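You operate a simulated robot arm through the tools that you are given. There is no shell and no other tool. Be economical: measure what you need, move in short steps, check, and stop when the job is done.

Carry out the task below with a simulated two-armed robot. There is one attempt and no reset: what you move stays moved.

TASK
Put the punch that says "6" from the top of the blue bench in the brown carton there and the punch that says "4" on the top of the rusty cabinet. Stack the box marked "clips" from the top of the green bench on top of the box that says "shims". Take the cap off the jar on the top of the green bench and lay it down there. Do these in any order. Set down upright: punch.

The check looks at the end state, three seconds after you hand in, the way a careful person would. Anything else that was tipped, shoved, dropped, spilled or broken makes it a failure. A push-on lid holds only when it is set on centred and level and pressed home; a screw cap is set on level and turned clockwise until tight.

THE ROBOT
Two 7-joint arms with two-finger grippers on one trunk, on a base that drives. Base frame: it is fixed to the floor where the robot stands at the start and does not move with it; the origin is under the middle of the robot, x ahead of it, y to its left, z up; the surface under the hand at the start is at about z = 800. Lengths are in mm, angles in rad, forces in N, time in s.
The left shoulder is at the start at [149, 216, 1011], the right one opposite. With the tool pointing down near the work surface each hand reaches from about 100 to 900 mm from the robot's upright axis, wherever it stands, measured 20 degrees to its own side. Places, roughly: box [-7250, -8250, 750]; jar [-8000, -8250, 750]; top of the rusty cabinet [-1400, -2100, 1100]. Payload 3.18 kg a hand.
Tool frame (each hand has its own): the origin (TCP) lies between the finger pads and is the grasp point; the fingertips stand 30 mm ahead of it; z points along the fingers, y is the line along which they close. Largest opening 144 mm; the body of the gripper starts 103 mm behind the TCP.
Orientation is that of the tool frame in the base frame, as [roll, pitch, yaw] about the fixed x, y, z axes, in that order (R = Rz(yaw) Ry(pitch) Rx(roll)). With the fingers straight down and closing along the base's y, the tool's x points along the base's -x, its y along +y and its z along -z.

THE INTERFACE
- The arms move only by the tool servo_tool. It takes "left_plan", "right_plan" or both (then of equal length, played together; a hand with none holds still); each is a list of rows, each an object (a shift or turn left out is 0, a gripper value left out holds the last) with "angular": the turn, a rotation vector about the tool's x, y, z in degrees, a list of three; "offset": the shift along the tool's x, y, z in mm, a list of three; "claw": the finger opening in mm, from 0 to 144. In form: [{"angular": [wx, wy, wz], "offset": [dx, dy, dz], "claw": claw}, ...]. A call has 1 to 12 rows; each row is the pose to reach, as a shift and turn from the pose commanded when the call began, along the tool's axes at that moment. A row lasts 0.2 s, in which the tool goes at most 50 mm and 0.15 rad; a call with a longer step from one row to the next is refused whole, and so is a gripper value outside its range. Where a pose cannot be reached the arm comes as near as it can. A force on the tool above 40 N (or 10 N above the force at the start of the call, whichever is more), or a blocked arm, ends the call early, and 0.2 s more pass. Each finger halts on what it meets, pressing with about 32 N; the grip force reading is that of the motor and also rises with nothing between the fingers. The clock runs only during rows and for 0.2 s after the last one: add rows that repeat a pose to give the fingers time. The reply holds the time, the measured pose of the TCP, the force on the tool along the base axes, the opening and the grip force, in the units named above and with some noise, with the torque about the TCP (base axes, N m) and any sound that the robot's microphone picked up.
- Cameras (640 x 400 px; columns grow to the right, rows downward): "scene" is now at [257.6, -11.9, 1296.4]; the picture's right is [-0.05, -1.00, 0.00], its down [0.49, -0.02, -0.87] and it looks along [0.87, -0.04, 0.49] (base axes); focal length 214 px, centre (320, 200). "left" rides on the left gripper at [77, -16, -143] in its tool frame; the picture's right is [0.21, 0.98, 0.00], its down [-0.84, 0.18, -0.51] and it looks along [-0.50, 0.11, 0.86] (tool axes); focal length 218 px, centre (320, 200). "right" rides on the right gripper at [76, 16, -143] in its tool frame; the picture's right is [-0.21, 0.98, 0.00], its down [-0.84, -0.18, -0.51] and it looks along [-0.50, -0.11, 0.86] (tool axes); focal length 218 px, centre (320, 200). There is no depth. A picture from a camera that has moved, and an enlarged one, comes with that camera's place and axes in the base frame and with its lens. The place of the scene camera against the robot may be out by one fixed shift of up to 18 mm in any direction.
- capture(camera): a new picture of that camera. No time passes.
- raise_lower(by): slides the trunk up (or, below 0, down) by that many mm; the arms and the scene camera ride with it, the base frame stays. It gives what a move gives, with no picture.
- roll_base(legs): drives the robot by 1 to 6 legs, each [ahead, left, turn to the left] in mm, mm and rad, along the robot's own axes; the way and the turn of a leg run together, so that a leg with both is an arc; at most 1500 mm and 3.142 rad a leg. The arms and the cameras ride along, it lands a little off, and it stops where it bumps. It gives what a move gives.
- head_to(pan, tilt): turns the head with the scene camera to pan (to the left, within 1.396 rad either way) and tilt (down, from -0.506 to 1.204), counted from straight ahead of the robot. It gives what a move gives.
- inspect(camera, box): a new picture of the part [left, top, right, bottom] of that camera's present view, enlarged. No time passes.
- close_job(): hands the job in; it is judged then, once.

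Work in short steps. Places have to be worked out from the pictures, the camera data and where the tool is seen: move nearer, look again, correct. Check each grasp and each placing, and mend what went wrong. You have 165 turns and 138 pictures in all, those below and enlarged ones among them. Open the grippers and draw the arms clear of the work before you hand the job in, unless the task says otherwise; then end with one line.

The tools are called by a JSON object that holds its "fn" and its "kwargs". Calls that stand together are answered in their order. servo_tool: Moves the arms, as the interface text tells. Its arguments: {"type":"object","properties":{"left_plan":{"type":"array","items":{"type":"object","properties":{"angular":{"type":"array","items":{"type":"number"}},"offset":{"type":"array","items":{"type":"number"}},"claw":{"type":"number"}}}},"right_plan":{"type":"array","items":{"type":"object","properties":{"angular":{"type":"array","items":{"type":"number"}},"offset":{"type":"array","items":{"type":"number"}},"claw":{"type":"number"}}}}},"required":[]} The other tools are called the same way: raise_lower (by) slides the trunk up or down; roll_base (legs) drives the base; head_to (pan, tilt) turns the head that bears the scene camera; capture (camera) takes a picture; inspect (camera, box) takes an enlarged picture of a part of a camera's view; close_job () hands the job in.

At the start:

```text
time: 0.0
left_position: [344.3, 66.9, 1162.4]
left_tcp_rot: [-3.131, -0.007, -3.11]
left_contact_force: [107.4, -43.9, 35.1]
left_wrist_torque: [5.93, 19.08, 5.48]
left_grip_width: 144.1
left_grip_force: 0.1
right_position: [326.8, -260.3, 1109.2]
right_tcp_rot: [3.141, -0.001, -3.141]
right_contact_force: [0.2, 0.5, 0.1]
right_wrist_torque: [-0.04, 0.0, 0.0]
right_grip_width: 144.0
right_grip_force: 0.0
trunk travel left (down, up): [-100.0, 269.0]
robot x, y, heading: [4.7, -1.5, -0.0]
head pan, tilt: [-0.389, 1.201]
```

scene: 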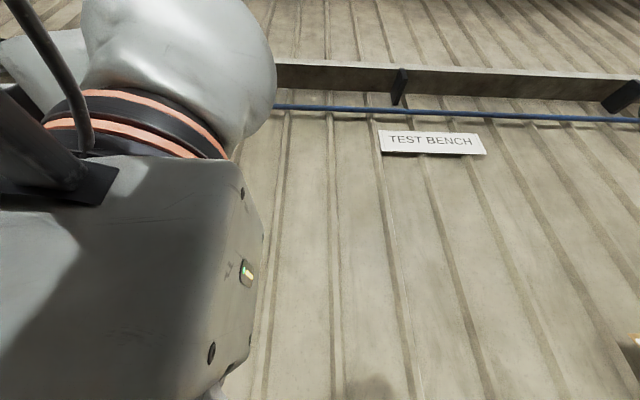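
right: 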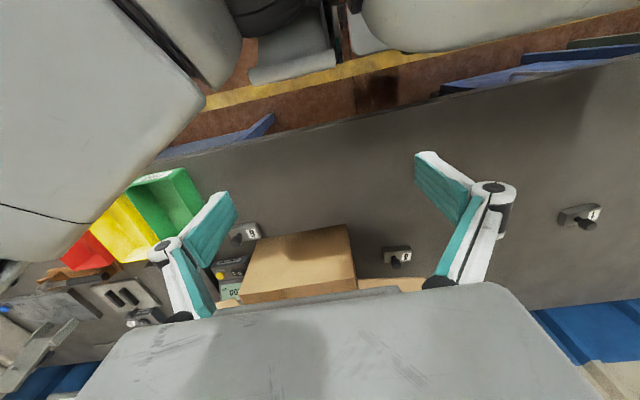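
left: 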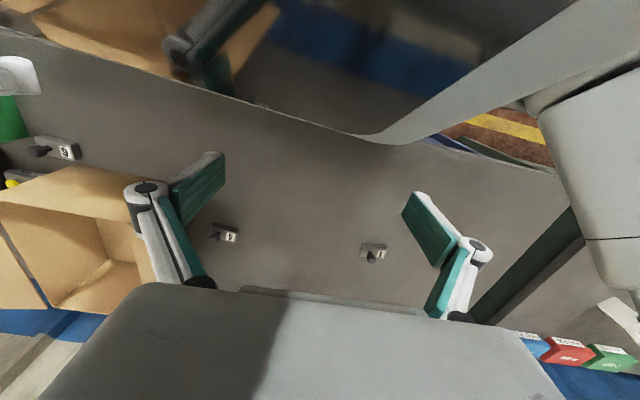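

The left arm reports a large contact force at the start, and the head readings disagree with the camera pose. I'll point the head ahead and down to look at the bench and see how the readings respond.

{"fn": "head_to", "kwargs": {"pan": 0, "tilt": 0.7}}

{"fn": "capture", "kwargs": {"camera": "scene"}}

```text
time: 0.9
left_position: [347.6, 66.8, 1162.0]
left_tcp_rot: [-3.126, -0.014, -3.105]
left_contact_force: [80.7, 41.4, 4.7]
left_wrist_torque: [-6.6, 13.23, -2.98]
left_grip_width: 143.8
left_grip_force: 0.1
right_position: [327.1, -261.3, 1109.8]
right_tcp_rot: [3.141, -0.001, 3.141]
right_contact_force: [-0.7, 0.0, -0.5]
right_wrist_torque: [0.0, -0.01, -0.01]
right_grip_width: 143.9
right_grip_force: 0.1
trunk travel left (down, up): [-100.0, 269.0]
robot x, y, heading: [2.9, -0.4, -0.001]
head pan, tilt: [0.0, 0.7]
```

```text
134 pictures are left
camera scene: at [265.0, -5.8, 1287.9], right [0.04, -1.0, 0.0], down [0.38, 0.01, -0.93], along [0.93, 0.04, 0.38], focal length 214 px, centre (320, 200)
```

scene: 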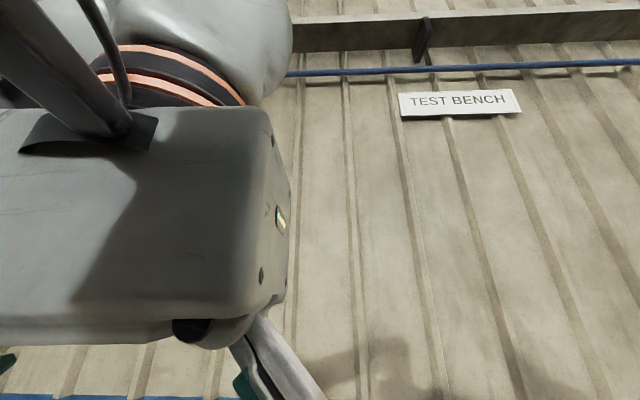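

The left gripper is jammed against the head, which keeps the camera from tilting down. I'll move the left hand forward and left, away from it.

{"fn": "servo_tool", "kwargs": {"left_plan": [{"offset": [-25, 20, 0]}, {"offset": [-50, 50, 0]}, {"offset": [-70, 90, 10]}, {"offset": [-70, 130, 20]}, {"offset": [-70, 170, 30]}, {"offset": [-70, 200, 40]}, {"offset": [-70, 200, 40]}]}}

{"fn": "capture", "kwargs": {"camera": "scene"}}

```text
time: 2.5
left_position: [405.9, 268.5, 1120.8]
left_tcp_rot: [-3.131, -0.006, -3.111]
left_contact_force: [0.1, -0.5, 0.0]
left_wrist_torque: [0.04, 0.01, 0.0]
left_grip_width: 144.0
left_grip_force: 0.1
right_position: [328.0, -261.8, 1110.5]
right_tcp_rot: [3.141, -0.001, -3.141]
right_contact_force: [0.1, -0.2, -0.2]
right_wrist_torque: [0.0, 0.0, 0.03]
right_grip_width: 143.9
right_grip_force: 0.0
trunk travel left (down, up): [-100.0, 269.0]
robot x, y, heading: [-3.0, 0.1, 0.002]
head pan, tilt: [0.0, 0.7]
```

```text
133 pictures are left
camera scene: at [276.1, -9.2, 1192.0], right [0.0, -1.0, 0.0], down [-0.64, 0.0, -0.76], along [0.76, 0.0, -0.64], focal length 214 px, centre (320, 200)
```

scene: 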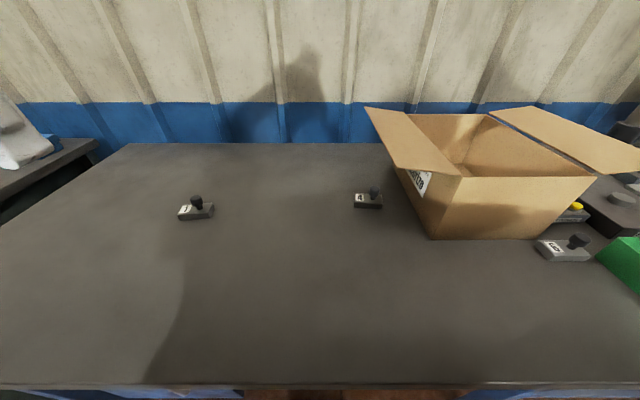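

The head is free and the bench is in view: carton, punches and bins. I'll enlarge the punches to read their marks, then look to the right.

{"fn": "inspect", "kwargs": {"camera": "scene", "box": [160, 160, 400, 240]}}

{"fn": "inspect", "kwargs": {"camera": "scene", "box": [480, 180, 640, 280]}}

{"fn": "head_to", "kwargs": {"pan": -0.9, "tilt": 0.6}}

{"fn": "capture", "kwargs": {"camera": "scene"}}

```text
2.67 times, centred on (280, 200) of scene
camera zoom: at [276.1, -9.2, 1192.0], right [0.0, -1.0, 0.0], down [-0.64, 0.0, -0.76], along [0.76, 0.0, -0.64], focal length 572 px, centre (427, 200)
```

zoom: 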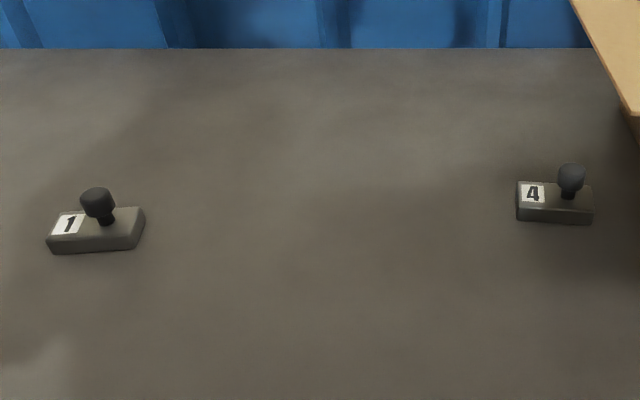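

```text
4.00 times, centred on (560, 230) of scene
camera zoom: at [276.1, -9.2, 1192.0], right [0.0, -1.0, 0.0], down [-0.64, 0.0, -0.76], along [0.76, 0.0, -0.64], focal length 858 px, centre (-640, 80)
```

zoom: 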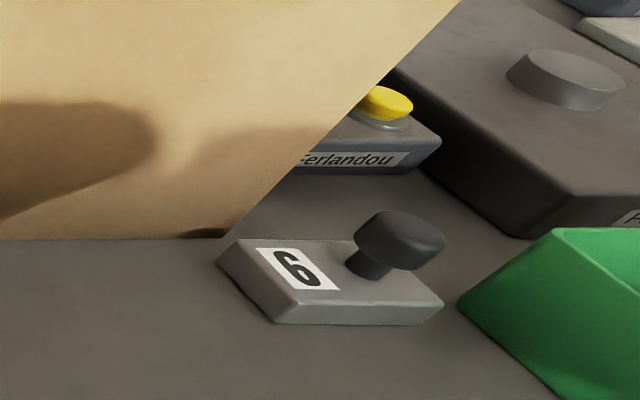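

```text
time: 3.7
left_position: [405.9, 267.7, 1120.9]
left_tcp_rot: [-3.133, -0.007, -3.109]
left_contact_force: [-0.2, 0.0, -0.5]
left_wrist_torque: [-0.02, -0.02, 0.01]
left_grip_width: 144.0
left_grip_force: 0.0
right_position: [326.4, -261.5, 1110.7]
right_tcp_rot: [-3.141, 0.0, -3.14]
right_contact_force: [-0.3, 0.0, 0.1]
right_wrist_torque: [0.02, 0.02, 0.01]
right_grip_width: 144.0
right_grip_force: 0.0
trunk travel left (down, up): [-100.0, 269.0]
robot x, y, heading: [-0.4, -1.6, 0.003]
head pan, tilt: [-0.901, 0.6]
```

```text
130 pictures are left
camera scene: at [246.1, -78.0, 1200.6], right [-0.78, -0.62, 0.0], down [-0.35, 0.44, -0.83], along [0.51, -0.65, -0.56], focal length 214 px, centre (320, 200)
```

scene: 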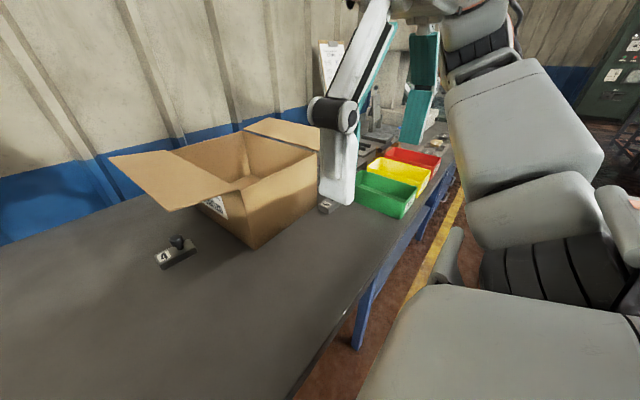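

Punch "6" looks to be near (555, -536) and punch "4" near (706, -139), with the carton between them. I'll bring the right hand above and short of "6" and look with its own camera.

{"fn": "servo_tool", "kwargs": {"right_plan": [{"offset": [-20, -34, 15]}, {"offset": [-40, -68, 30]}, {"offset": [-60, -102, 45]}, {"offset": [-80, -136, 60]}, {"offset": [-100, -170, 75]}, {"offset": [-120, -204, 90]}, {"offset": [-140, -239, 105]}, {"offset": [-140, -239, 105]}]}}

{"fn": "capture", "kwargs": {"camera": "right"}}

{"fn": "capture", "kwargs": {"camera": "scene"}}

```text
time: 5.5
left_position: [405.9, 267.1, 1120.6]
left_tcp_rot: [-3.13, -0.003, -3.11]
left_contact_force: [-0.2, 0.1, 0.2]
left_wrist_torque: [0.01, -0.02, 0.02]
left_grip_width: 144.0
left_grip_force: 0.1
right_position: [452.8, -379.7, 954.2]
right_tcp_rot: [-3.142, 0.001, 3.14]
right_contact_force: [0.6, 0.5, -0.1]
right_wrist_torque: [-0.02, -0.01, 0.0]
right_grip_width: 144.0
right_grip_force: 0.0
right hand out of reach, approached as far as the arm can: row 2, 3, 4, 5, 6, 7, 8
trunk travel left (down, up): [-100.0, 269.0]
robot x, y, heading: [-1.8, -0.2, 0.0]
head pan, tilt: [-0.901, 0.6]
```

```text
129 pictures are left
camera right: at [375.4, -362.6, 1094.8], right [0.21, 0.98, 0.0], down [0.84, -0.18, 0.51], along [0.5, -0.11, -0.86], focal length 218 px, centre (320, 200)
```

right: 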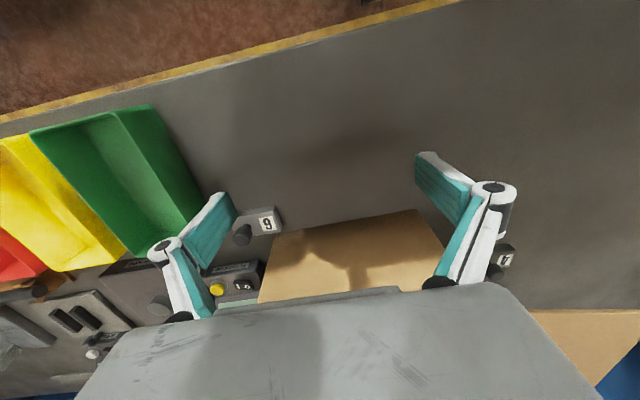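

```text
128 pictures are left
camera scene: at [245.6, -77.8, 1200.9], right [-0.78, -0.62, 0.0], down [-0.35, 0.44, -0.83], along [0.51, -0.65, -0.56], focal length 214 px, centre (320, 200)
```

scene: 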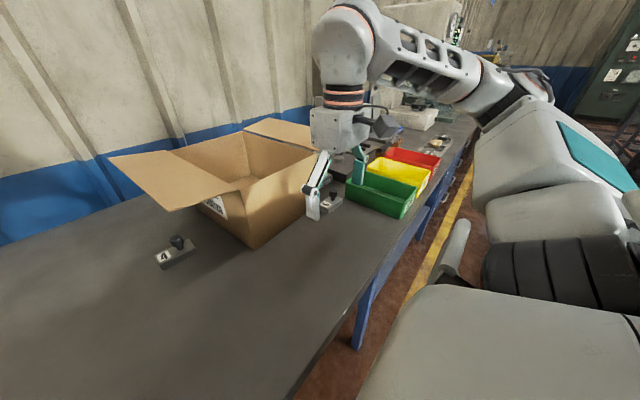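

The arm can't reach that far sideways from here. I'll lift the right hand and strafe the base right so "6" sits in front of the right arm.

{"fn": "servo_tool", "kwargs": {"right_plan": [{"offset": [20, 40, -20]}, {"offset": [40, 80, -40]}, {"offset": [60, 119, -70]}, {"offset": [60, 119, -105]}, {"offset": [60, 119, -105]}]}}

{"fn": "roll_base", "kwargs": {"legs": [[0, -330, 0]]}}

{"fn": "capture", "kwargs": {"camera": "right"}}

{"fn": "capture", "kwargs": {"camera": "scene"}}

```text
refused: row 3 steps farther than a row can; nothing moved
```

```text
time: 9.0
left_position: [405.4, -63.2, 1121.4]
left_tcp_rot: [-3.132, -0.007, -3.108]
left_contact_force: [-0.5, 1.0, -0.1]
left_wrist_torque: [0.01, -0.02, -0.02]
left_grip_width: 144.0
left_grip_force: 0.1
right_position: [454.6, -710.5, 953.2]
right_tcp_rot: [-3.141, -0.001, -3.139]
right_contact_force: [-0.3, 0.1, 0.1]
right_wrist_torque: [0.01, -0.02, -0.04]
right_grip_width: 143.9
right_grip_force: 0.1
trunk travel left (down, up): [-100.0, 269.0]
robot x, y, heading: [-2.3, -331.5, 0.004]
head pan, tilt: [-0.901, 0.6]
```

```text
127 pictures are left
camera right: at [377.4, -694.8, 1094.6], right [0.21, 0.98, 0.0], down [0.84, -0.18, 0.51], along [0.5, -0.1, -0.86], focal length 218 px, centre (320, 200)
```

right: 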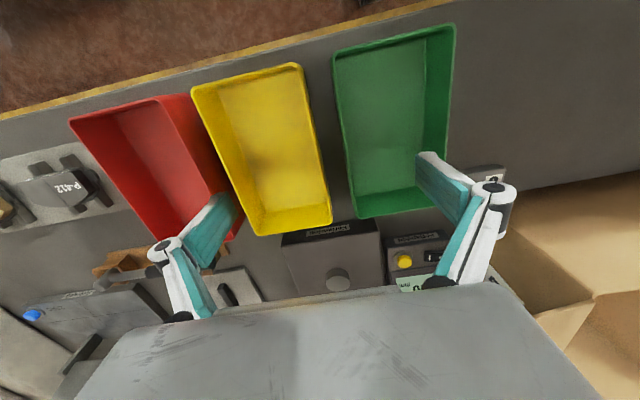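

```text
126 pictures are left
camera scene: at [246.8, -410.6, 1200.6], right [-0.78, -0.62, 0.0], down [-0.35, 0.44, -0.82], along [0.51, -0.64, -0.57], focal length 214 px, centre (320, 200)
```

scene: 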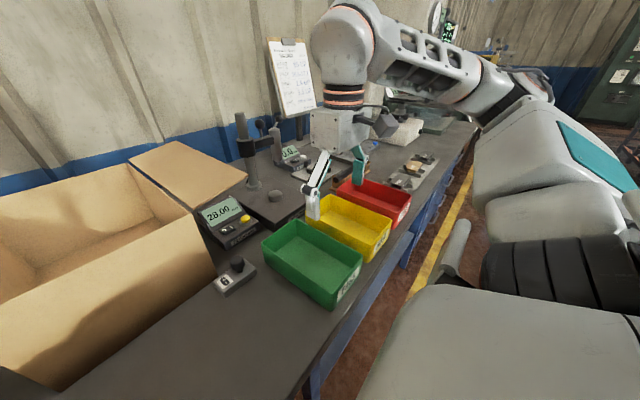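

Nothing was touched. Punch "6" is now estimated at about (555, -525), so I'll raise the right hand and bring it over there.

{"fn": "servo_tool", "kwargs": {"right_plan": [{"offset": [0, 0, -40]}, {"offset": [0, 30, -70]}, {"offset": [0, 75, -80]}, {"offset": [0, 120, -80]}, {"offset": [-10, 165, -80]}, {"offset": [-20, 185, -80]}, {"offset": [-20, 185, -80]}]}}

{"fn": "capture", "kwargs": {"camera": "right"}}

```text
time: 10.6
left_position: [405.7, -64.7, 1121.7]
left_tcp_rot: [-3.131, -0.007, -3.107]
left_contact_force: [-0.4, -0.9, -0.8]
left_wrist_torque: [0.01, -0.02, 0.01]
left_grip_width: 144.0
left_grip_force: 0.0
right_position: [473.1, -523.4, 1034.1]
right_tcp_rot: [-3.141, 0.001, -3.14]
right_contact_force: [0.3, 0.2, 0.5]
right_wrist_torque: [0.01, 0.0, 0.02]
right_grip_width: 144.3
right_grip_force: 0.1
right hand out of reach, approached as far as the arm can: row 1, 2
trunk travel left (down, up): [-100.0, 269.0]
robot x, y, heading: [-0.2, -331.9, 0.006]
head pan, tilt: [-0.901, 0.6]
```

```text
125 pictures are left
camera right: at [395.1, -508.0, 1176.2], right [0.21, 0.98, 0.0], down [0.84, -0.18, 0.51], along [0.5, -0.1, -0.86], focal length 218 px, centre (320, 200)
```

right: 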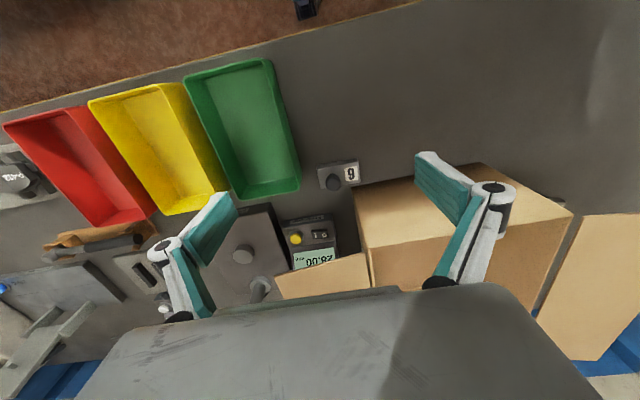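

I'll enlarge the view of punch "6" to get its knob and orientation.

{"fn": "inspect", "kwargs": {"camera": "right", "box": [280, 140, 400, 215]}}

```text
5.33 times, centred on (340, 178) of right
camera zoom: at [395.1, -508.0, 1176.2], right [0.21, 0.98, 0.0], down [0.84, -0.18, 0.51], along [0.5, -0.1, -0.86], focal length 1164 px, centre (213, 320)
```

zoom: 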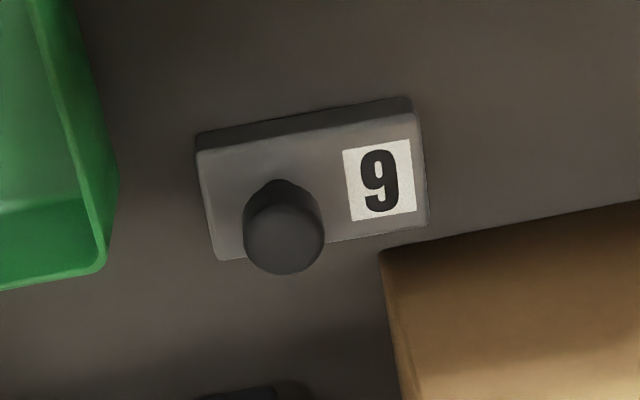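

The knob stands about 60 mm tall at (555, -517). I'll narrow the fingers and come down to just above it.

{"fn": "servo_tool", "kwargs": {"right_plan": [{"offset": [-30, 2, 20], "claw": 60}, {"offset": [-60, 4, 50], "claw": 60}, {"offset": [-82, 6, 90], "claw": 60}, {"offset": [-82, 6, 125], "claw": 60}, {"offset": [-82, 6, 125], "claw": 60}]}}

{"fn": "capture", "kwargs": {"camera": "right"}}

```text
time: 11.8
left_position: [405.8, -64.2, 1120.0]
left_tcp_rot: [-3.131, -0.005, -3.105]
left_contact_force: [-0.1, -1.2, 0.5]
left_wrist_torque: [-0.04, -0.01, -0.03]
left_grip_width: 144.0
left_grip_force: 0.1
right_position: [557.8, -517.7, 908.8]
right_tcp_rot: [-3.14, 0.002, -3.14]
right_contact_force: [-0.7, 0.8, 0.4]
right_wrist_torque: [0.02, 0.01, 0.04]
right_grip_width: 59.8
right_grip_force: 0.0
trunk travel left (down, up): [-100.0, 269.0]
robot x, y, heading: [0.1, -332.1, 0.003]
head pan, tilt: [-0.901, 0.6]
```

```text
123 pictures are left
camera right: at [479.9, -501.3, 1050.6], right [0.21, 0.98, 0.0], down [0.84, -0.18, 0.51], along [0.5, -0.11, -0.86], focal length 218 px, centre (320, 200)
```

right: 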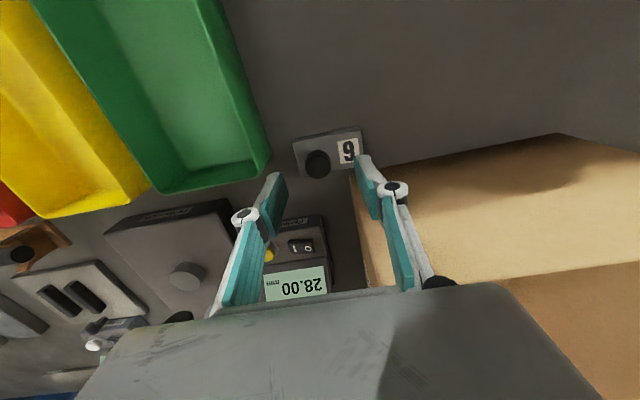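

The knob is centred at about (553, -520). I'll descend so the fingertips stop just above the punch's base, then close.

{"fn": "servo_tool", "kwargs": {"right_plan": [{"offset": [5, -2, 25], "claw": 60}, {"offset": [5, -2, 40], "claw": 60}, {"offset": [5, -2, 51], "claw": 60}, {"offset": [5, -2, 51], "claw": 45}, {"offset": [5, -2, 51], "claw": 30}, {"offset": [5, -2, 51], "claw": 15}, {"offset": [5, -2, 51], "claw": 15}]}}

{"fn": "capture", "kwargs": {"camera": "right"}}

```text
time: 12.9
left_position: [402.6, -64.7, 1120.9]
left_tcp_rot: [-3.131, -0.003, -3.109]
left_contact_force: [0.2, 0.5, -0.5]
left_wrist_torque: [0.03, 0.02, -0.02]
left_grip_width: 143.6
left_grip_force: 0.0
right_position: [554.3, -522.1, 866.4]
right_tcp_rot: [3.136, 0.022, 3.14]
right_contact_force: [-8.0, -6.2, 27.2]
right_wrist_torque: [0.19, -2.11, -0.36]
right_grip_width: 30.0
right_grip_force: 0.0
trunk travel left (down, up): [-100.0, 269.0]
robot x, y, heading: [3.2, -336.9, 0.004]
head pan, tilt: [-0.901, 0.6]
stopped in row 5 (right hand): the force on the tool passed its limit at 41 N (the readings are from after the stop); the commanded pose is now the measured one
```

```text
122 pictures are left
camera right: at [474.0, -506.2, 1005.8], right [0.21, 0.98, 0.01], down [0.83, -0.18, 0.52], along [0.51, -0.1, -0.85], focal length 218 px, centre (320, 200)
```

right: 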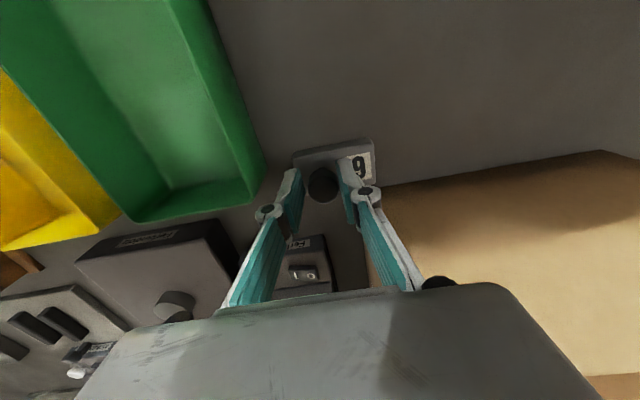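

The hand met something at about z = 866, and the torque suggests contact around 78 mm ahead, probably the carton. I'll back up a little and look from the head camera.

{"fn": "servo_tool", "kwargs": {"right_plan": [{"offset": [0, 0, -15], "claw": 60}, {"offset": [0, 0, -30], "claw": 60}]}}

{"fn": "head_to", "kwargs": {"pan": -0.5, "tilt": 0.8}}

{"fn": "capture", "kwargs": {"camera": "scene"}}

```text
time: 13.5
left_position: [405.2, -64.7, 1121.9]
left_tcp_rot: [-3.131, -0.006, -3.107]
left_contact_force: [0.2, 1.1, 0.6]
left_wrist_torque: [-0.03, -0.03, -0.02]
left_grip_width: 143.7
left_grip_force: 0.1
right_position: [554.9, -521.6, 890.2]
right_tcp_rot: [3.138, 0.011, -3.141]
right_contact_force: [0.2, -0.5, 0.3]
right_wrist_torque: [-0.03, -0.01, -0.03]
right_grip_width: 60.2
right_grip_force: 0.1
trunk travel left (down, up): [-100.0, 269.0]
robot x, y, heading: [-0.4, -332.0, 0.002]
head pan, tilt: [-0.901, 0.6]
```

```text
time: 14.4
left_position: [407.6, -64.1, 1120.7]
left_tcp_rot: [-3.132, -0.009, -3.106]
left_contact_force: [-0.4, -1.0, -0.3]
left_wrist_torque: [-0.01, 0.03, 0.02]
left_grip_width: 143.9
left_grip_force: 0.0
right_position: [554.0, -521.8, 889.8]
right_tcp_rot: [3.138, 0.011, 3.14]
right_contact_force: [0.1, 1.1, -0.2]
right_wrist_torque: [0.0, -0.02, -0.01]
right_grip_width: 59.8
right_grip_force: 0.0
trunk travel left (down, up): [-100.0, 269.0]
robot x, y, heading: [0.5, -334.1, 0.007]
head pan, tilt: [-0.499, 0.799]
```

```text
121 pictures are left
camera scene: at [262.6, -380.0, 1183.8], right [-0.48, -0.88, 0.0], down [-0.63, 0.34, -0.7], along [0.61, -0.33, -0.72], focal length 214 px, centre (320, 200)
```

scene: 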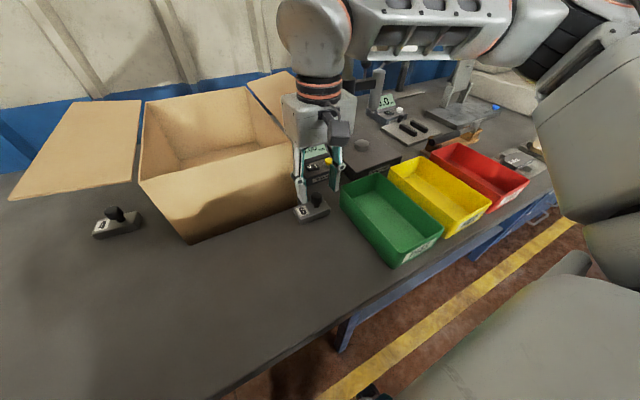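

The gripper body or wrist is catching the carton's flap or rim. I'll tilt the hand about 25° so the fingers point forward and down and the body leans back from the carton, which keeps a flat grip on the upright knob.

{"fn": "servo_tool", "kwargs": {"right_plan": [{"angular": [0, -8, 0], "offset": [3, 0, 0]}, {"angular": [0, -16, 0], "offset": [6, 0, 0]}, {"angular": [0, -24, 0], "offset": [8, 0, 0]}, {"angular": [0, -27, 0], "offset": [8, 0, 5]}, {"angular": [0, -27, 0], "offset": [8, 0, 5]}]}}

{"fn": "capture", "kwargs": {"camera": "right"}}

{"fn": "inspect", "kwargs": {"camera": "scene", "box": [240, 60, 400, 240]}}

```text
time: 15.6
left_position: [405.0, -63.8, 1121.4]
left_tcp_rot: [-3.131, -0.008, -3.107]
left_contact_force: [0.3, 0.6, 0.0]
left_wrist_torque: [0.02, -0.04, 0.02]
left_grip_width: 144.1
left_grip_force: 0.0
right_position: [546.1, -521.5, 885.6]
right_tcp_rot: [3.138, 0.481, 3.138]
right_contact_force: [-0.2, 0.1, -0.1]
right_wrist_torque: [-0.01, 0.02, -0.01]
right_grip_width: 60.0
right_grip_force: 0.1
trunk travel left (down, up): [-100.0, 269.0]
robot x, y, heading: [-0.8, -332.0, 0.002]
head pan, tilt: [-0.499, 0.799]
```

```text
120 pictures are left
camera right: at [412.0, -505.9, 975.8], right [0.19, 0.98, 0.1], down [0.51, -0.18, 0.84], along [0.84, -0.1, -0.53], focal length 218 px, centre (320, 200)
```

right: 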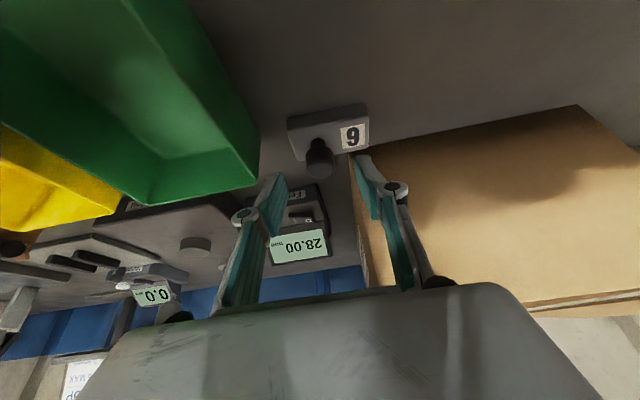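

```text
2.22 times, centred on (320, 150) of scene
camera zoom: at [262.5, -379.9, 1183.8], right [-0.48, -0.88, 0.0], down [-0.63, 0.34, -0.7], along [0.61, -0.33, -0.72], focal length 477 px, centre (320, 311)
```

zoom: 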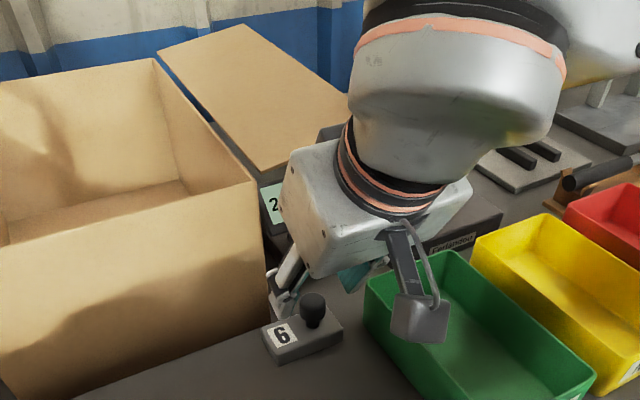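

The view is clear of the carton, and the knob is at about (556, -521). I'll move down along the tilted approach and close on it.

{"fn": "servo_tool", "kwargs": {"right_plan": [{"offset": [5, 0, 14], "claw": 60}, {"offset": [9, 0, 25], "claw": 60}, {"offset": [9, 0, 25], "claw": 40}, {"offset": [9, 0, 25], "claw": 20}, {"offset": [9, 0, 25], "claw": 10}, {"offset": [9, 0, 25], "claw": 10}]}}

{"fn": "capture", "kwargs": {"camera": "right"}}

```text
time: 17.0
left_position: [405.5, -64.5, 1120.2]
left_tcp_rot: [-3.131, -0.007, -3.107]
left_contact_force: [0.5, -0.6, 0.6]
left_wrist_torque: [0.0, -0.01, 0.01]
left_grip_width: 143.8
left_grip_force: 0.0
right_position: [549.9, -521.3, 859.0]
right_tcp_rot: [3.138, 0.481, 3.139]
right_contact_force: [0.6, 0.8, -0.7]
right_wrist_torque: [0.05, -0.03, 0.03]
right_grip_width: 25.0
right_grip_force: 32.1
trunk travel left (down, up): [-100.0, 269.0]
robot x, y, heading: [2.9, -334.4, 0.007]
head pan, tilt: [-0.499, 0.799]
```

```text
118 pictures are left
camera right: at [415.9, -505.4, 949.0], right [0.19, 0.98, 0.1], down [0.51, -0.18, 0.84], along [0.84, -0.1, -0.53], focal length 218 px, centre (320, 200)
```

right: 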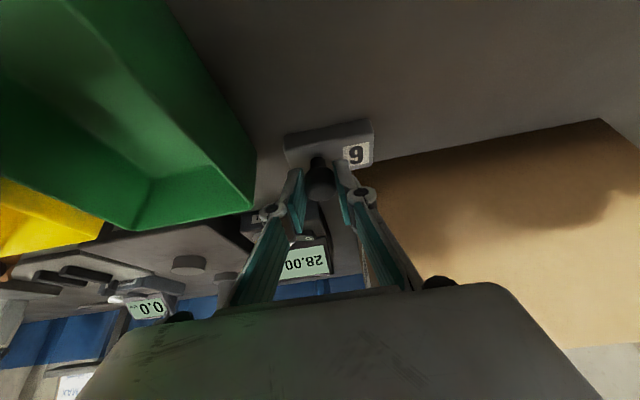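

The knob is gripped (25 mm, 32 N). I'll lift straight up and level the hand.

{"fn": "servo_tool", "kwargs": {"right_plan": [{"offset": [-14, 0, -27]}, {"offset": [-32, 0, -62]}, {"offset": [-51, 0, -97]}, {"offset": [-69, 0, -133]}, {"offset": [-88, 0, -168]}, {"offset": [-107, 0, -204]}, {"offset": [-107, 0, -204]}]}}

{"fn": "capture", "kwargs": {"camera": "right"}}

```text
time: 18.6
left_position: [406.5, -65.6, 1119.8]
left_tcp_rot: [-3.132, -0.007, -3.107]
left_contact_force: [-0.3, 0.5, -0.2]
left_wrist_torque: [-0.03, 0.03, -0.03]
left_grip_width: 143.8
left_grip_force: 0.1
right_position: [551.7, -523.6, 1086.8]
right_tcp_rot: [3.138, 0.478, 3.137]
right_contact_force: [0.6, -0.6, -4.6]
right_wrist_torque: [-0.05, 0.06, -0.04]
right_grip_width: 25.0
right_grip_force: 31.7
trunk travel left (down, up): [-100.0, 269.0]
robot x, y, heading: [0.1, -330.2, 0.007]
head pan, tilt: [-0.499, 0.799]
```

```text
117 pictures are left
camera right: at [417.1, -507.3, 1177.8], right [0.19, 0.98, 0.1], down [0.51, -0.18, 0.84], along [0.84, -0.1, -0.54], focal length 218 px, centre (320, 200)
```

right: 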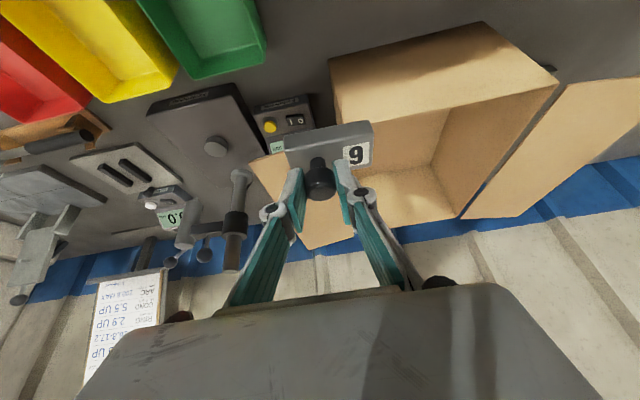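

Punch "6" came up level. The carton spans about x 593–921 and y -505 to -255, so I'll move over its centre while levelling the hand.

{"fn": "servo_tool", "kwargs": {"right_plan": [{"offset": [-30, 24, 16], "angular": [0, 4, 0]}, {"offset": [-60, 48, 31], "angular": [0, 9, 0]}, {"offset": [-91, 72, 47], "angular": [0, 14, 0]}, {"offset": [-121, 96, 63], "angular": [0, 19, 0]}, {"offset": [-151, 120, 79], "angular": [0, 24, 0]}, {"offset": [-182, 143, 94], "angular": [0, 27.4, 0]}, {"offset": [-182, 143, 94], "angular": [0, 27.4, 0]}]}}

{"fn": "capture", "kwargs": {"camera": "right"}}

{"fn": "capture", "kwargs": {"camera": "scene"}}

```text
time: 20.2
left_position: [404.2, -64.0, 1121.5]
left_tcp_rot: [-3.131, -0.004, -3.106]
left_contact_force: [-0.9, 0.9, -0.3]
left_wrist_torque: [-0.06, -0.02, -0.01]
left_grip_width: 143.9
left_grip_force: 0.1
right_position: [700.1, -378.8, 1015.0]
right_tcp_rot: [3.137, 0.006, -3.141]
right_contact_force: [-0.4, 0.6, -3.5]
right_wrist_torque: [-0.1, -0.11, 0.02]
right_grip_width: 24.8
right_grip_force: 32.1
right hand out of reach, approached as far as the arm can: row 5, 6, 7
trunk travel left (down, up): [-100.0, 269.0]
robot x, y, heading: [1.3, -332.2, 0.007]
head pan, tilt: [-0.499, 0.799]
```

```text
116 pictures are left
camera right: at [623.2, -363.7, 1155.4], right [0.21, 0.98, 0.0], down [0.84, -0.18, 0.51], along [0.5, -0.1, -0.86], focal length 218 px, centre (320, 200)
```

right: 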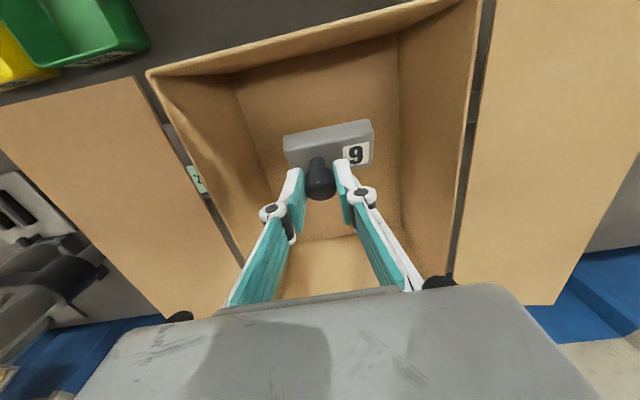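

```text
115 pictures are left
camera scene: at [261.3, -379.1, 1184.6], right [-0.48, -0.88, 0.0], down [-0.63, 0.34, -0.7], along [0.61, -0.33, -0.72], focal length 214 px, centre (320, 200)
```

scene: 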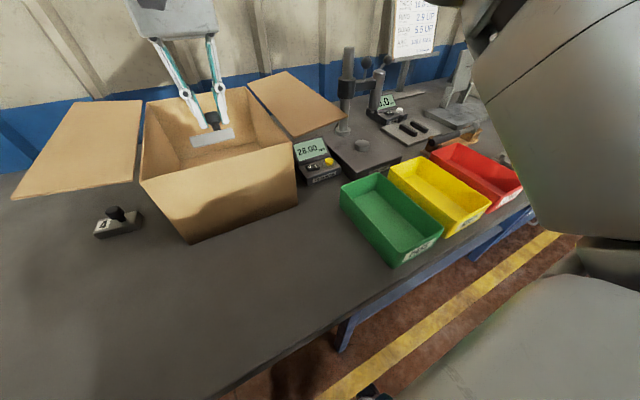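

The arm's reach stops at x ≈ 700 at this height, but the punch is already inside the carton mouth. I'll lower partway and ask for a little more forward reach.

{"fn": "servo_tool", "kwargs": {"right_plan": [{"offset": [0, 0, 40]}, {"offset": [-15, 0, 70]}, {"offset": [-40, 0, 95]}, {"offset": [-40, 0, 95]}]}}

{"fn": "capture", "kwargs": {"camera": "right"}}

```text
time: 21.2
left_position: [405.5, -64.8, 1122.1]
left_tcp_rot: [-3.129, -0.006, -3.107]
left_contact_force: [-0.2, 0.6, 0.4]
left_wrist_torque: [-0.02, -0.03, 0.01]
left_grip_width: 144.1
left_grip_force: 0.1
right_position: [740.2, -381.3, 917.4]
right_tcp_rot: [3.137, 0.004, 3.14]
right_contact_force: [0.2, -0.3, -4.0]
right_wrist_torque: [-0.06, -0.07, 0.04]
right_grip_width: 24.9
right_grip_force: 32.1
trunk travel left (down, up): [-100.0, 269.0]
robot x, y, heading: [1.2, -333.7, 0.001]
head pan, tilt: [-0.499, 0.799]
```

```text
114 pictures are left
camera right: at [662.5, -365.4, 1058.6], right [0.21, 0.98, 0.0], down [0.84, -0.18, 0.51], along [0.5, -0.1, -0.86], focal length 218 px, centre (320, 200)
```

right: 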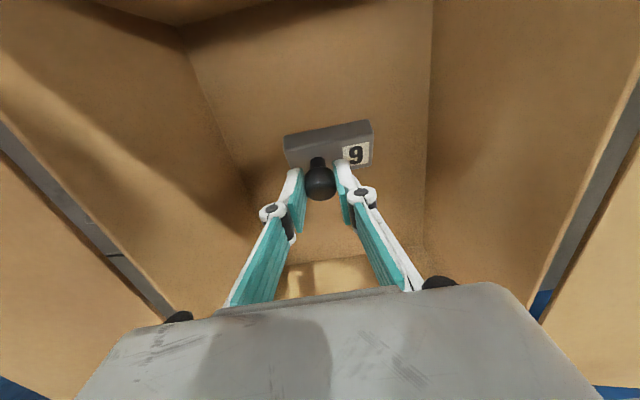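

The punch keeps its attitude relative to the hand, so levelling the hand has tipped it about 27°. I'll rise, tilt back by the same angle, and go further into the carton so the camera clears the front wall.

{"fn": "servo_tool", "kwargs": {"right_plan": [{"offset": [0, 0, -40]}, {"offset": [0, 0, -70], "angular": [0, -7, 0]}, {"offset": [-10, 0, -75], "angular": [0, -14, 0]}, {"offset": [-35, 0, -75], "angular": [0, -21, 0]}, {"offset": [-70, 0, -75], "angular": [0, -27.4, 0]}, {"offset": [-70, 0, -75], "angular": [0, -27.4, 0]}]}}

{"fn": "capture", "kwargs": {"camera": "right"}}

{"fn": "inspect", "kwargs": {"camera": "scene", "box": [80, 0, 320, 150]}}

```text
time: 22.6
left_position: [405.3, -64.0, 1121.2]
left_tcp_rot: [-3.133, -0.005, -3.108]
left_contact_force: [-0.2, -0.1, 0.3]
left_wrist_torque: [-0.02, -0.01, 0.02]
left_grip_width: 144.0
left_grip_force: 0.0
right_position: [809.4, -381.7, 990.1]
right_tcp_rot: [3.137, 0.484, 3.14]
right_contact_force: [-0.1, -0.6, -5.0]
right_wrist_torque: [-0.03, 0.06, 0.0]
right_grip_width: 24.6
right_grip_force: 32.1
right hand out of reach, approached as far as the arm can: row 1
trunk travel left (down, up): [-100.0, 269.0]
robot x, y, heading: [-0.8, -330.8, 0.002]
head pan, tilt: [-0.499, 0.799]
```

```text
113 pictures are left
camera right: at [674.6, -364.9, 1081.0], right [0.19, 0.98, 0.1], down [0.51, -0.18, 0.84], along [0.84, -0.1, -0.53], focal length 218 px, centre (320, 200)
```

right: 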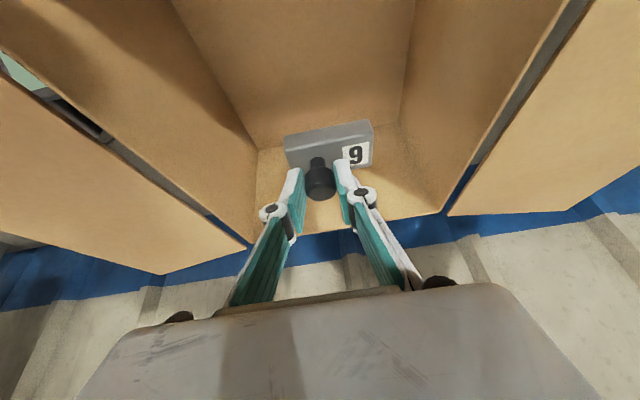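

```text
2.67 times, centred on (200, 75) of scene
camera zoom: at [262.6, -380.0, 1183.8], right [-0.48, -0.88, 0.0], down [-0.63, 0.34, -0.7], along [0.61, -0.33, -0.72], focal length 572 px, centre (640, 533)
```

zoom: 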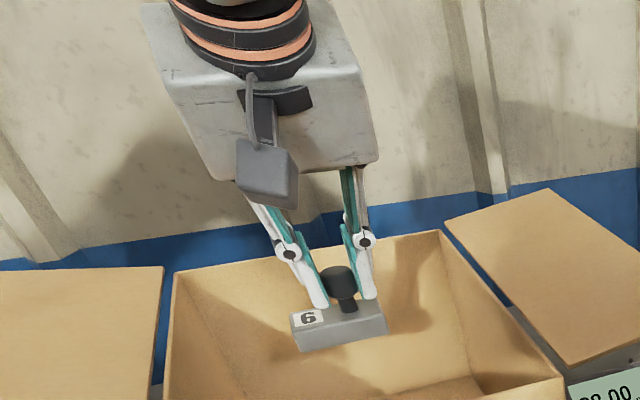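

It is level again and well inside the rim. I'll descend vertically toward the carton floor.

{"fn": "servo_tool", "kwargs": {"right_plan": [{"offset": [18, 0, 35]}, {"offset": [37, 0, 71]}, {"offset": [46, 0, 89]}, {"offset": [53, 0, 102]}, {"offset": [55, 0, 106]}, {"offset": [57, 0, 109]}, {"offset": [57, 0, 109]}]}}

{"fn": "capture", "kwargs": {"camera": "right"}}

```text
time: 24.2
left_position: [406.8, -65.0, 1121.4]
left_tcp_rot: [-3.132, -0.006, -3.107]
left_contact_force: [0.5, -0.1, -0.3]
left_wrist_torque: [-0.02, 0.01, 0.02]
left_grip_width: 144.2
left_grip_force: 0.1
right_position: [810.0, -381.4, 868.7]
right_tcp_rot: [3.139, 0.483, 3.14]
right_contact_force: [0.4, -0.3, -3.0]
right_wrist_torque: [-0.03, 0.04, 0.0]
right_grip_width: 24.9
right_grip_force: 32.0
trunk travel left (down, up): [-100.0, 269.0]
robot x, y, heading: [0.5, -334.0, -0.002]
head pan, tilt: [-0.499, 0.799]
```

```text
111 pictures are left
camera right: at [675.5, -365.4, 959.1], right [0.19, 0.98, 0.1], down [0.51, -0.18, 0.84], along [0.84, -0.1, -0.53], focal length 218 px, centre (320, 200)
```

right: 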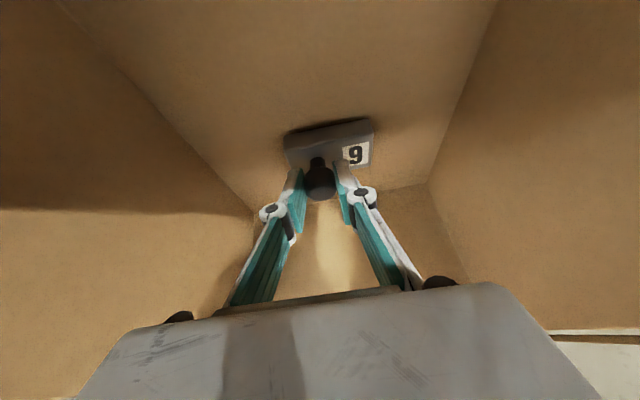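

Almost down, with no contact yet. I'll lower in 2 mm steps until the force shows contact.

{"fn": "servo_tool", "kwargs": {"right_plan": [{"offset": [0.9, 0, 1.8]}, {"offset": [1.9, 0, 3.5]}, {"offset": [2.3, 0, 4.4]}, {"offset": [2.8, 0, 5.3]}, {"offset": [2.8, 0, 5.3]}]}}

```text
time: 25.4
left_position: [405.4, -64.6, 1122.1]
left_tcp_rot: [-3.13, -0.004, -3.106]
left_contact_force: [-0.1, -0.1, 0.1]
left_wrist_torque: [0.03, 0.02, -0.02]
left_grip_width: 144.0
left_grip_force: 0.2
right_position: [809.4, -383.2, 864.7]
right_tcp_rot: [3.137, 0.483, 3.138]
right_contact_force: [-0.6, 0.2, 3.1]
right_wrist_torque: [0.3, -0.03, 0.02]
right_grip_width: 24.9
right_grip_force: 32.4
trunk travel left (down, up): [-100.0, 269.0]
robot x, y, heading: [0.6, -333.0, 0.002]
head pan, tilt: [-0.499, 0.799]
```

The force changed from -3 to +3 N, so the punch is touching the floor. I'll press down another 1 mm, open, and withdraw up.

{"fn": "servo_tool", "kwargs": {"right_plan": [{"offset": [0.5, 0, 1]}, {"offset": [0.5, 0, 1], "claw": 35}, {"offset": [0.5, 0, 1], "claw": 60}, {"offset": [0.5, 0, 1], "claw": 60}, {"offset": [-18, 0, -35], "claw": 60}, {"offset": [-37, 0, -71], "claw": 60}, {"offset": [-56, 0, -107], "claw": 60}, {"offset": [-75, 0, -142], "claw": 60}, {"offset": [-75, 0, -142], "claw": 60}]}}

{"fn": "capture", "kwargs": {"camera": "right"}}

```text
time: 27.4
left_position: [407.0, -63.5, 1120.0]
left_tcp_rot: [-3.131, -0.007, -3.108]
left_contact_force: [0.5, 0.6, 0.1]
left_wrist_torque: [0.0, 0.04, -0.04]
left_grip_width: 144.2
left_grip_force: 0.1
right_position: [811.4, -384.5, 1021.6]
right_tcp_rot: [3.137, 0.481, 3.141]
right_contact_force: [-0.4, -0.5, -0.1]
right_wrist_torque: [0.0, 0.05, -0.01]
right_grip_width: 60.0
right_grip_force: 0.0
trunk travel left (down, up): [-100.0, 269.0]
robot x, y, heading: [0.0, -333.0, 0.005]
head pan, tilt: [-0.499, 0.799]
```

```text
110 pictures are left
camera right: at [676.8, -368.4, 1112.4], right [0.19, 0.98, 0.1], down [0.51, -0.18, 0.84], along [0.84, -0.1, -0.54], focal length 218 px, centre (320, 200)
```

right: 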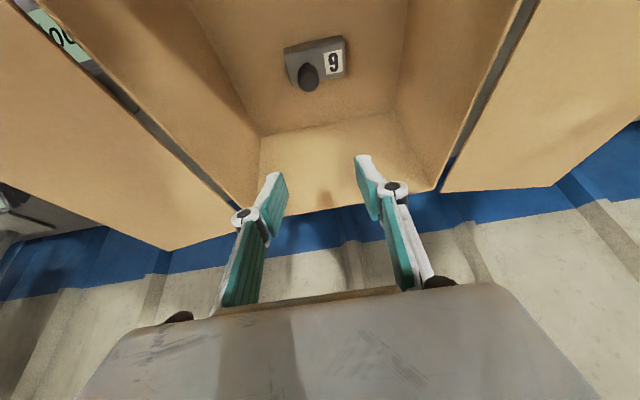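

Punch "6" is standing upright on the carton floor. I'll retract the right hand back over the carton's front to a parking spot.

{"fn": "servo_tool", "kwargs": {"right_plan": [{"offset": [28, -5, -30]}, {"offset": [58, -15, -56], "angular": [0, 3, 0]}, {"offset": [89, -28, -82], "angular": [0, 6, 0]}, {"offset": [120, -44, -107], "angular": [0, 10, 0]}, {"offset": [151, -62, -132], "angular": [0, 15, 0]}, {"offset": [182, -80, -152], "angular": [0, 20, 0]}, {"offset": [213, -98, -172], "angular": [0, 24, 0]}, {"offset": [244, -116, -190], "angular": [0, 27.4, 0]}, {"offset": [275, -136, -210], "angular": [0, 27.4, 0]}, {"offset": [275, -136, -210], "angular": [0, 27.4, 0]}]}}

{"fn": "head_to", "kwargs": {"pan": 0.25, "tilt": 0.75}}

{"fn": "capture", "kwargs": {"camera": "scene"}}

{"fn": "capture", "kwargs": {"camera": "left"}}

```text
time: 29.6
left_position: [408.3, -63.8, 1119.7]
left_tcp_rot: [-3.131, -0.006, -3.107]
left_contact_force: [0.1, -0.3, -0.4]
left_wrist_torque: [-0.02, 0.0, -0.03]
left_grip_width: 144.0
left_grip_force: 0.1
right_position: [468.4, -518.1, 1082.6]
right_tcp_rot: [3.138, 0.001, 3.141]
right_contact_force: [0.2, 0.4, 0.0]
right_wrist_torque: [-0.05, 0.03, -0.01]
right_grip_width: 59.9
right_grip_force: 0.1
trunk travel left (down, up): [-100.0, 269.0]
robot x, y, heading: [-1.8, -334.3, 0.001]
head pan, tilt: [-0.499, 0.799]
```

```text
time: 30.7
left_position: [405.0, -64.1, 1120.4]
left_tcp_rot: [-3.131, -0.008, -3.107]
left_contact_force: [0.0, -0.9, 0.0]
left_wrist_torque: [0.02, -0.03, -0.05]
left_grip_width: 144.1
left_grip_force: 0.0
right_position: [468.8, -519.4, 1083.8]
right_tcp_rot: [3.137, 0.002, 3.141]
right_contact_force: [-0.3, 0.7, -0.1]
right_wrist_torque: [0.01, -0.01, -0.03]
right_grip_width: 60.1
right_grip_force: 0.1
trunk travel left (down, up): [-100.0, 269.0]
robot x, y, heading: [4.1, -332.3, 0.006]
head pan, tilt: [0.25, 0.75]
```

```text
109 pictures are left
camera scene: at [272.0, -320.9, 1187.8], right [0.25, -0.97, 0.0], down [-0.66, -0.17, -0.73], along [0.71, 0.18, -0.68], focal length 214 px, centre (320, 200)
```

scene: 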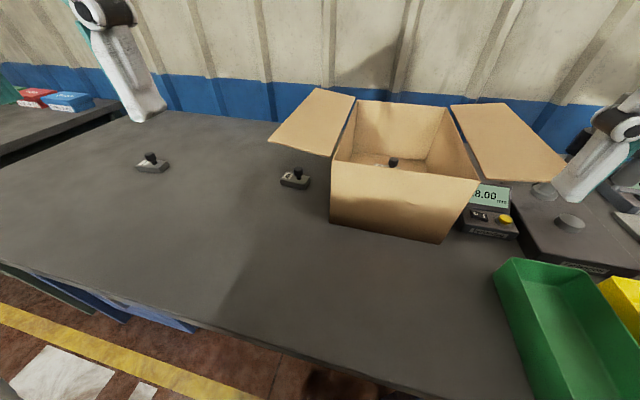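

```text
108 pictures are left
camera left: at [331.8, -83.3, 1264.4], right [-0.24, 0.97, -0.01], down [0.84, 0.21, 0.5], along [0.49, 0.11, -0.87], focal length 218 px, centre (320, 200)
```

left: 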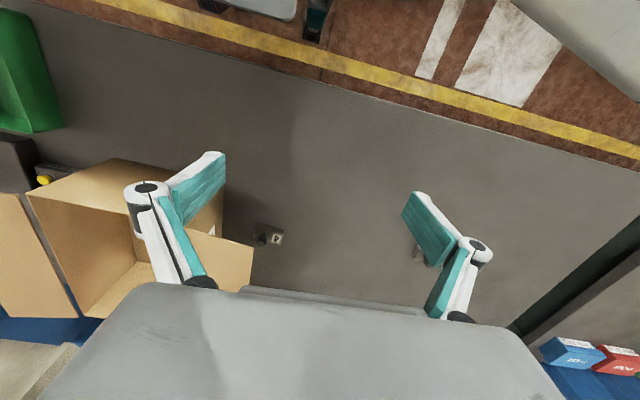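

Punch "4" is near (722, -130), and the carton's left flap sticks out to about y = -140 at z ≈ 1000, almost over its knob. I'll use the left hand turned 90° and leaned to the left, and first turn it in free space.

{"fn": "servo_tool", "kwargs": {"left_plan": [{"offset": [-15, 10, 0], "angular": [0, 0, 8.2]}, {"offset": [-30, 20, 0], "angular": [0, 0, 16.4]}, {"offset": [-45, 30, 0], "angular": [0, 0, 24.6]}, {"offset": [-60, 40, 0], "angular": [0, 0, 32.8]}, {"offset": [-75, 50, 0], "angular": [0, 0, 41]}, {"offset": [-90, 60, 0], "angular": [0, 0, 49.2]}, {"offset": [-105, 70, 0], "angular": [0, 0, 57.4]}, {"offset": [-120, 75, 0], "angular": [0, 0, 65.6]}, {"offset": [-135, 80, 0], "angular": [0, 0, 73.8]}, {"offset": [-150, 80, 0], "angular": [0, 0, 82]}, {"offset": [-150, 80, 0], "angular": [0, 0, 88]}, {"offset": [-150, 80, 0], "angular": [0, 0, 88]}]}}

{"fn": "capture", "kwargs": {"camera": "left"}}

```text
time: 33.1
left_position: [324.9, -180.1, 1029.3]
left_tcp_rot: [-3.009, -0.074, 2.199]
left_contact_force: [20.6, -1.4, -15.1]
left_wrist_torque: [0.7, -0.24, 0.94]
left_grip_width: 128.2
left_grip_force: 0.0
left hand out of reach, approached as far as the arm can: row 1, 2, 3, 4, 5, 6, 7, 8, 9, 10, 11
right_position: [468.3, -519.0, 1086.4]
right_tcp_rot: [3.138, 0.007, 3.14]
right_contact_force: [0.1, 0.2, 0.8]
right_wrist_torque: [0.0, -0.04, 0.01]
right_grip_width: 60.3
right_grip_force: 0.0
trunk travel left (down, up): [-100.0, 269.0]
robot x, y, heading: [3.8, -333.7, 0.003]
head pan, tilt: [0.25, 0.75]
stopped in row 11 (left hand): the force on the tool passed its limit at 104 N (the readings are from after the stop); the commanded pose is now the measured one
```

```text
107 pictures are left
camera left: at [290.5, -127.0, 1177.2], right [0.66, 0.75, -0.11], down [0.71, -0.56, 0.41], along [0.25, -0.35, -0.9], focal length 218 px, centre (320, 200)
```

left: 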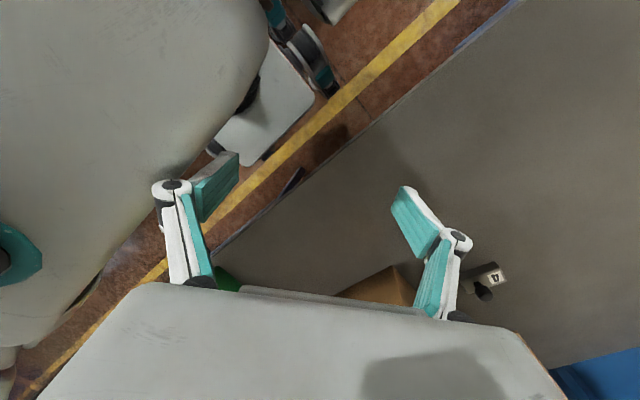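

The left wrist couldn't turn that far at this spot and the arm folded in against the robot. I'll move it out and undo the turn.

{"fn": "servo_tool", "kwargs": {"left_plan": [{"offset": [15, 40, 0], "angular": [0, 0, 0]}, {"offset": [25, 80, -10], "angular": [0, 0, -6]}, {"offset": [38, 120, -20], "angular": [0, 0, -13]}, {"offset": [38, 160, -30], "angular": [0, 0, -20]}, {"offset": [38, 170, -40], "angular": [0, 0, -28]}, {"offset": [38, 170, -50], "angular": [0, 0, -36]}, {"offset": [38, 170, -60], "angular": [0, 0, -44]}, {"offset": [38, 170, -70], "angular": [0, 0, -50]}, {"offset": [38, 170, -70], "angular": [0, 0, -55]}, {"offset": [38, 170, -70], "angular": [0, 0, -55]}]}}

```text
time: 33.6
left_position: [325.9, -149.6, 1034.7]
left_tcp_rot: [-3.01, -0.062, 2.282]
left_contact_force: [8.7, 2.0, -4.1]
left_wrist_torque: [0.14, -0.03, 0.25]
left_grip_width: 138.5
left_grip_force: 0.0
left hand out of reach, approached as far as the arm can: row 1, 2
right_position: [466.8, -517.6, 1083.9]
right_tcp_rot: [3.14, 0.004, 3.14]
right_contact_force: [-0.4, -0.2, 0.6]
right_wrist_torque: [0.0, 0.01, -0.04]
right_grip_width: 60.2
right_grip_force: 0.1
trunk travel left (down, up): [-100.0, 269.0]
robot x, y, heading: [2.3, -328.4, 0.006]
head pan, tilt: [0.25, 0.75]
stopped in row 2 (left hand): the force on the tool passed its limit at 52 N (the readings are from after the stop); the commanded pose is now the measured one
```

One finger is still pressed against the robot's body. I'll narrow the fingers to free it and repeat the move out.

{"fn": "servo_tool", "kwargs": {"left_plan": [{"claw": 100}, {"claw": 60}, {"claw": 40}, {"claw": 40}]}}

{"fn": "head_to", "kwargs": {"pan": 0.0, "tilt": 1.1}}

{"fn": "capture", "kwargs": {"camera": "scene"}}

```text
time: 34.6
left_position: [327.0, -150.4, 1034.4]
left_tcp_rot: [-3.01, -0.067, 2.278]
left_contact_force: [0.0, -0.7, -0.2]
left_wrist_torque: [-0.03, 0.01, -0.01]
left_grip_width: 39.9
left_grip_force: 0.0
right_position: [469.5, -518.6, 1083.3]
right_tcp_rot: [3.138, -0.001, 3.139]
right_contact_force: [0.6, 0.1, -0.5]
right_wrist_torque: [0.02, 0.02, 0.02]
right_grip_width: 59.9
right_grip_force: 0.2
trunk travel left (down, up): [-100.0, 269.0]
robot x, y, heading: [-1.4, -332.0, 0.004]
head pan, tilt: [0.25, 0.75]
```

```text
time: 35.5
left_position: [327.4, -151.1, 1034.8]
left_tcp_rot: [-3.008, -0.067, 2.279]
left_contact_force: [-0.1, 0.0, -0.5]
left_wrist_torque: [0.01, 0.01, -0.01]
left_grip_width: 40.0
left_grip_force: 0.0
right_position: [469.7, -519.4, 1081.9]
right_tcp_rot: [3.14, 0.0, 3.139]
right_contact_force: [0.7, 0.4, 0.4]
right_wrist_torque: [0.0, 0.01, 0.01]
right_grip_width: 60.0
right_grip_force: 0.1
trunk travel left (down, up): [-100.0, 269.0]
robot x, y, heading: [-0.5, -332.8, 0.001]
head pan, tilt: [0.0, 1.1]
```

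```text
106 pictures are left
camera scene: at [254.9, -341.3, 1162.1], right [0.0, -1.0, 0.0], down [-0.89, 0.0, -0.45], along [0.45, 0.0, -0.89], focal length 214 px, centre (320, 200)
```

scene: 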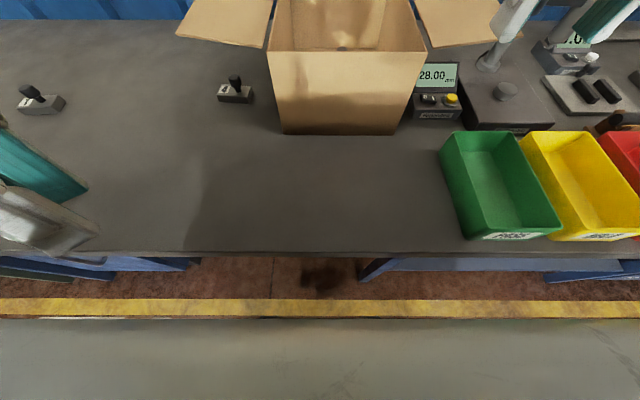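

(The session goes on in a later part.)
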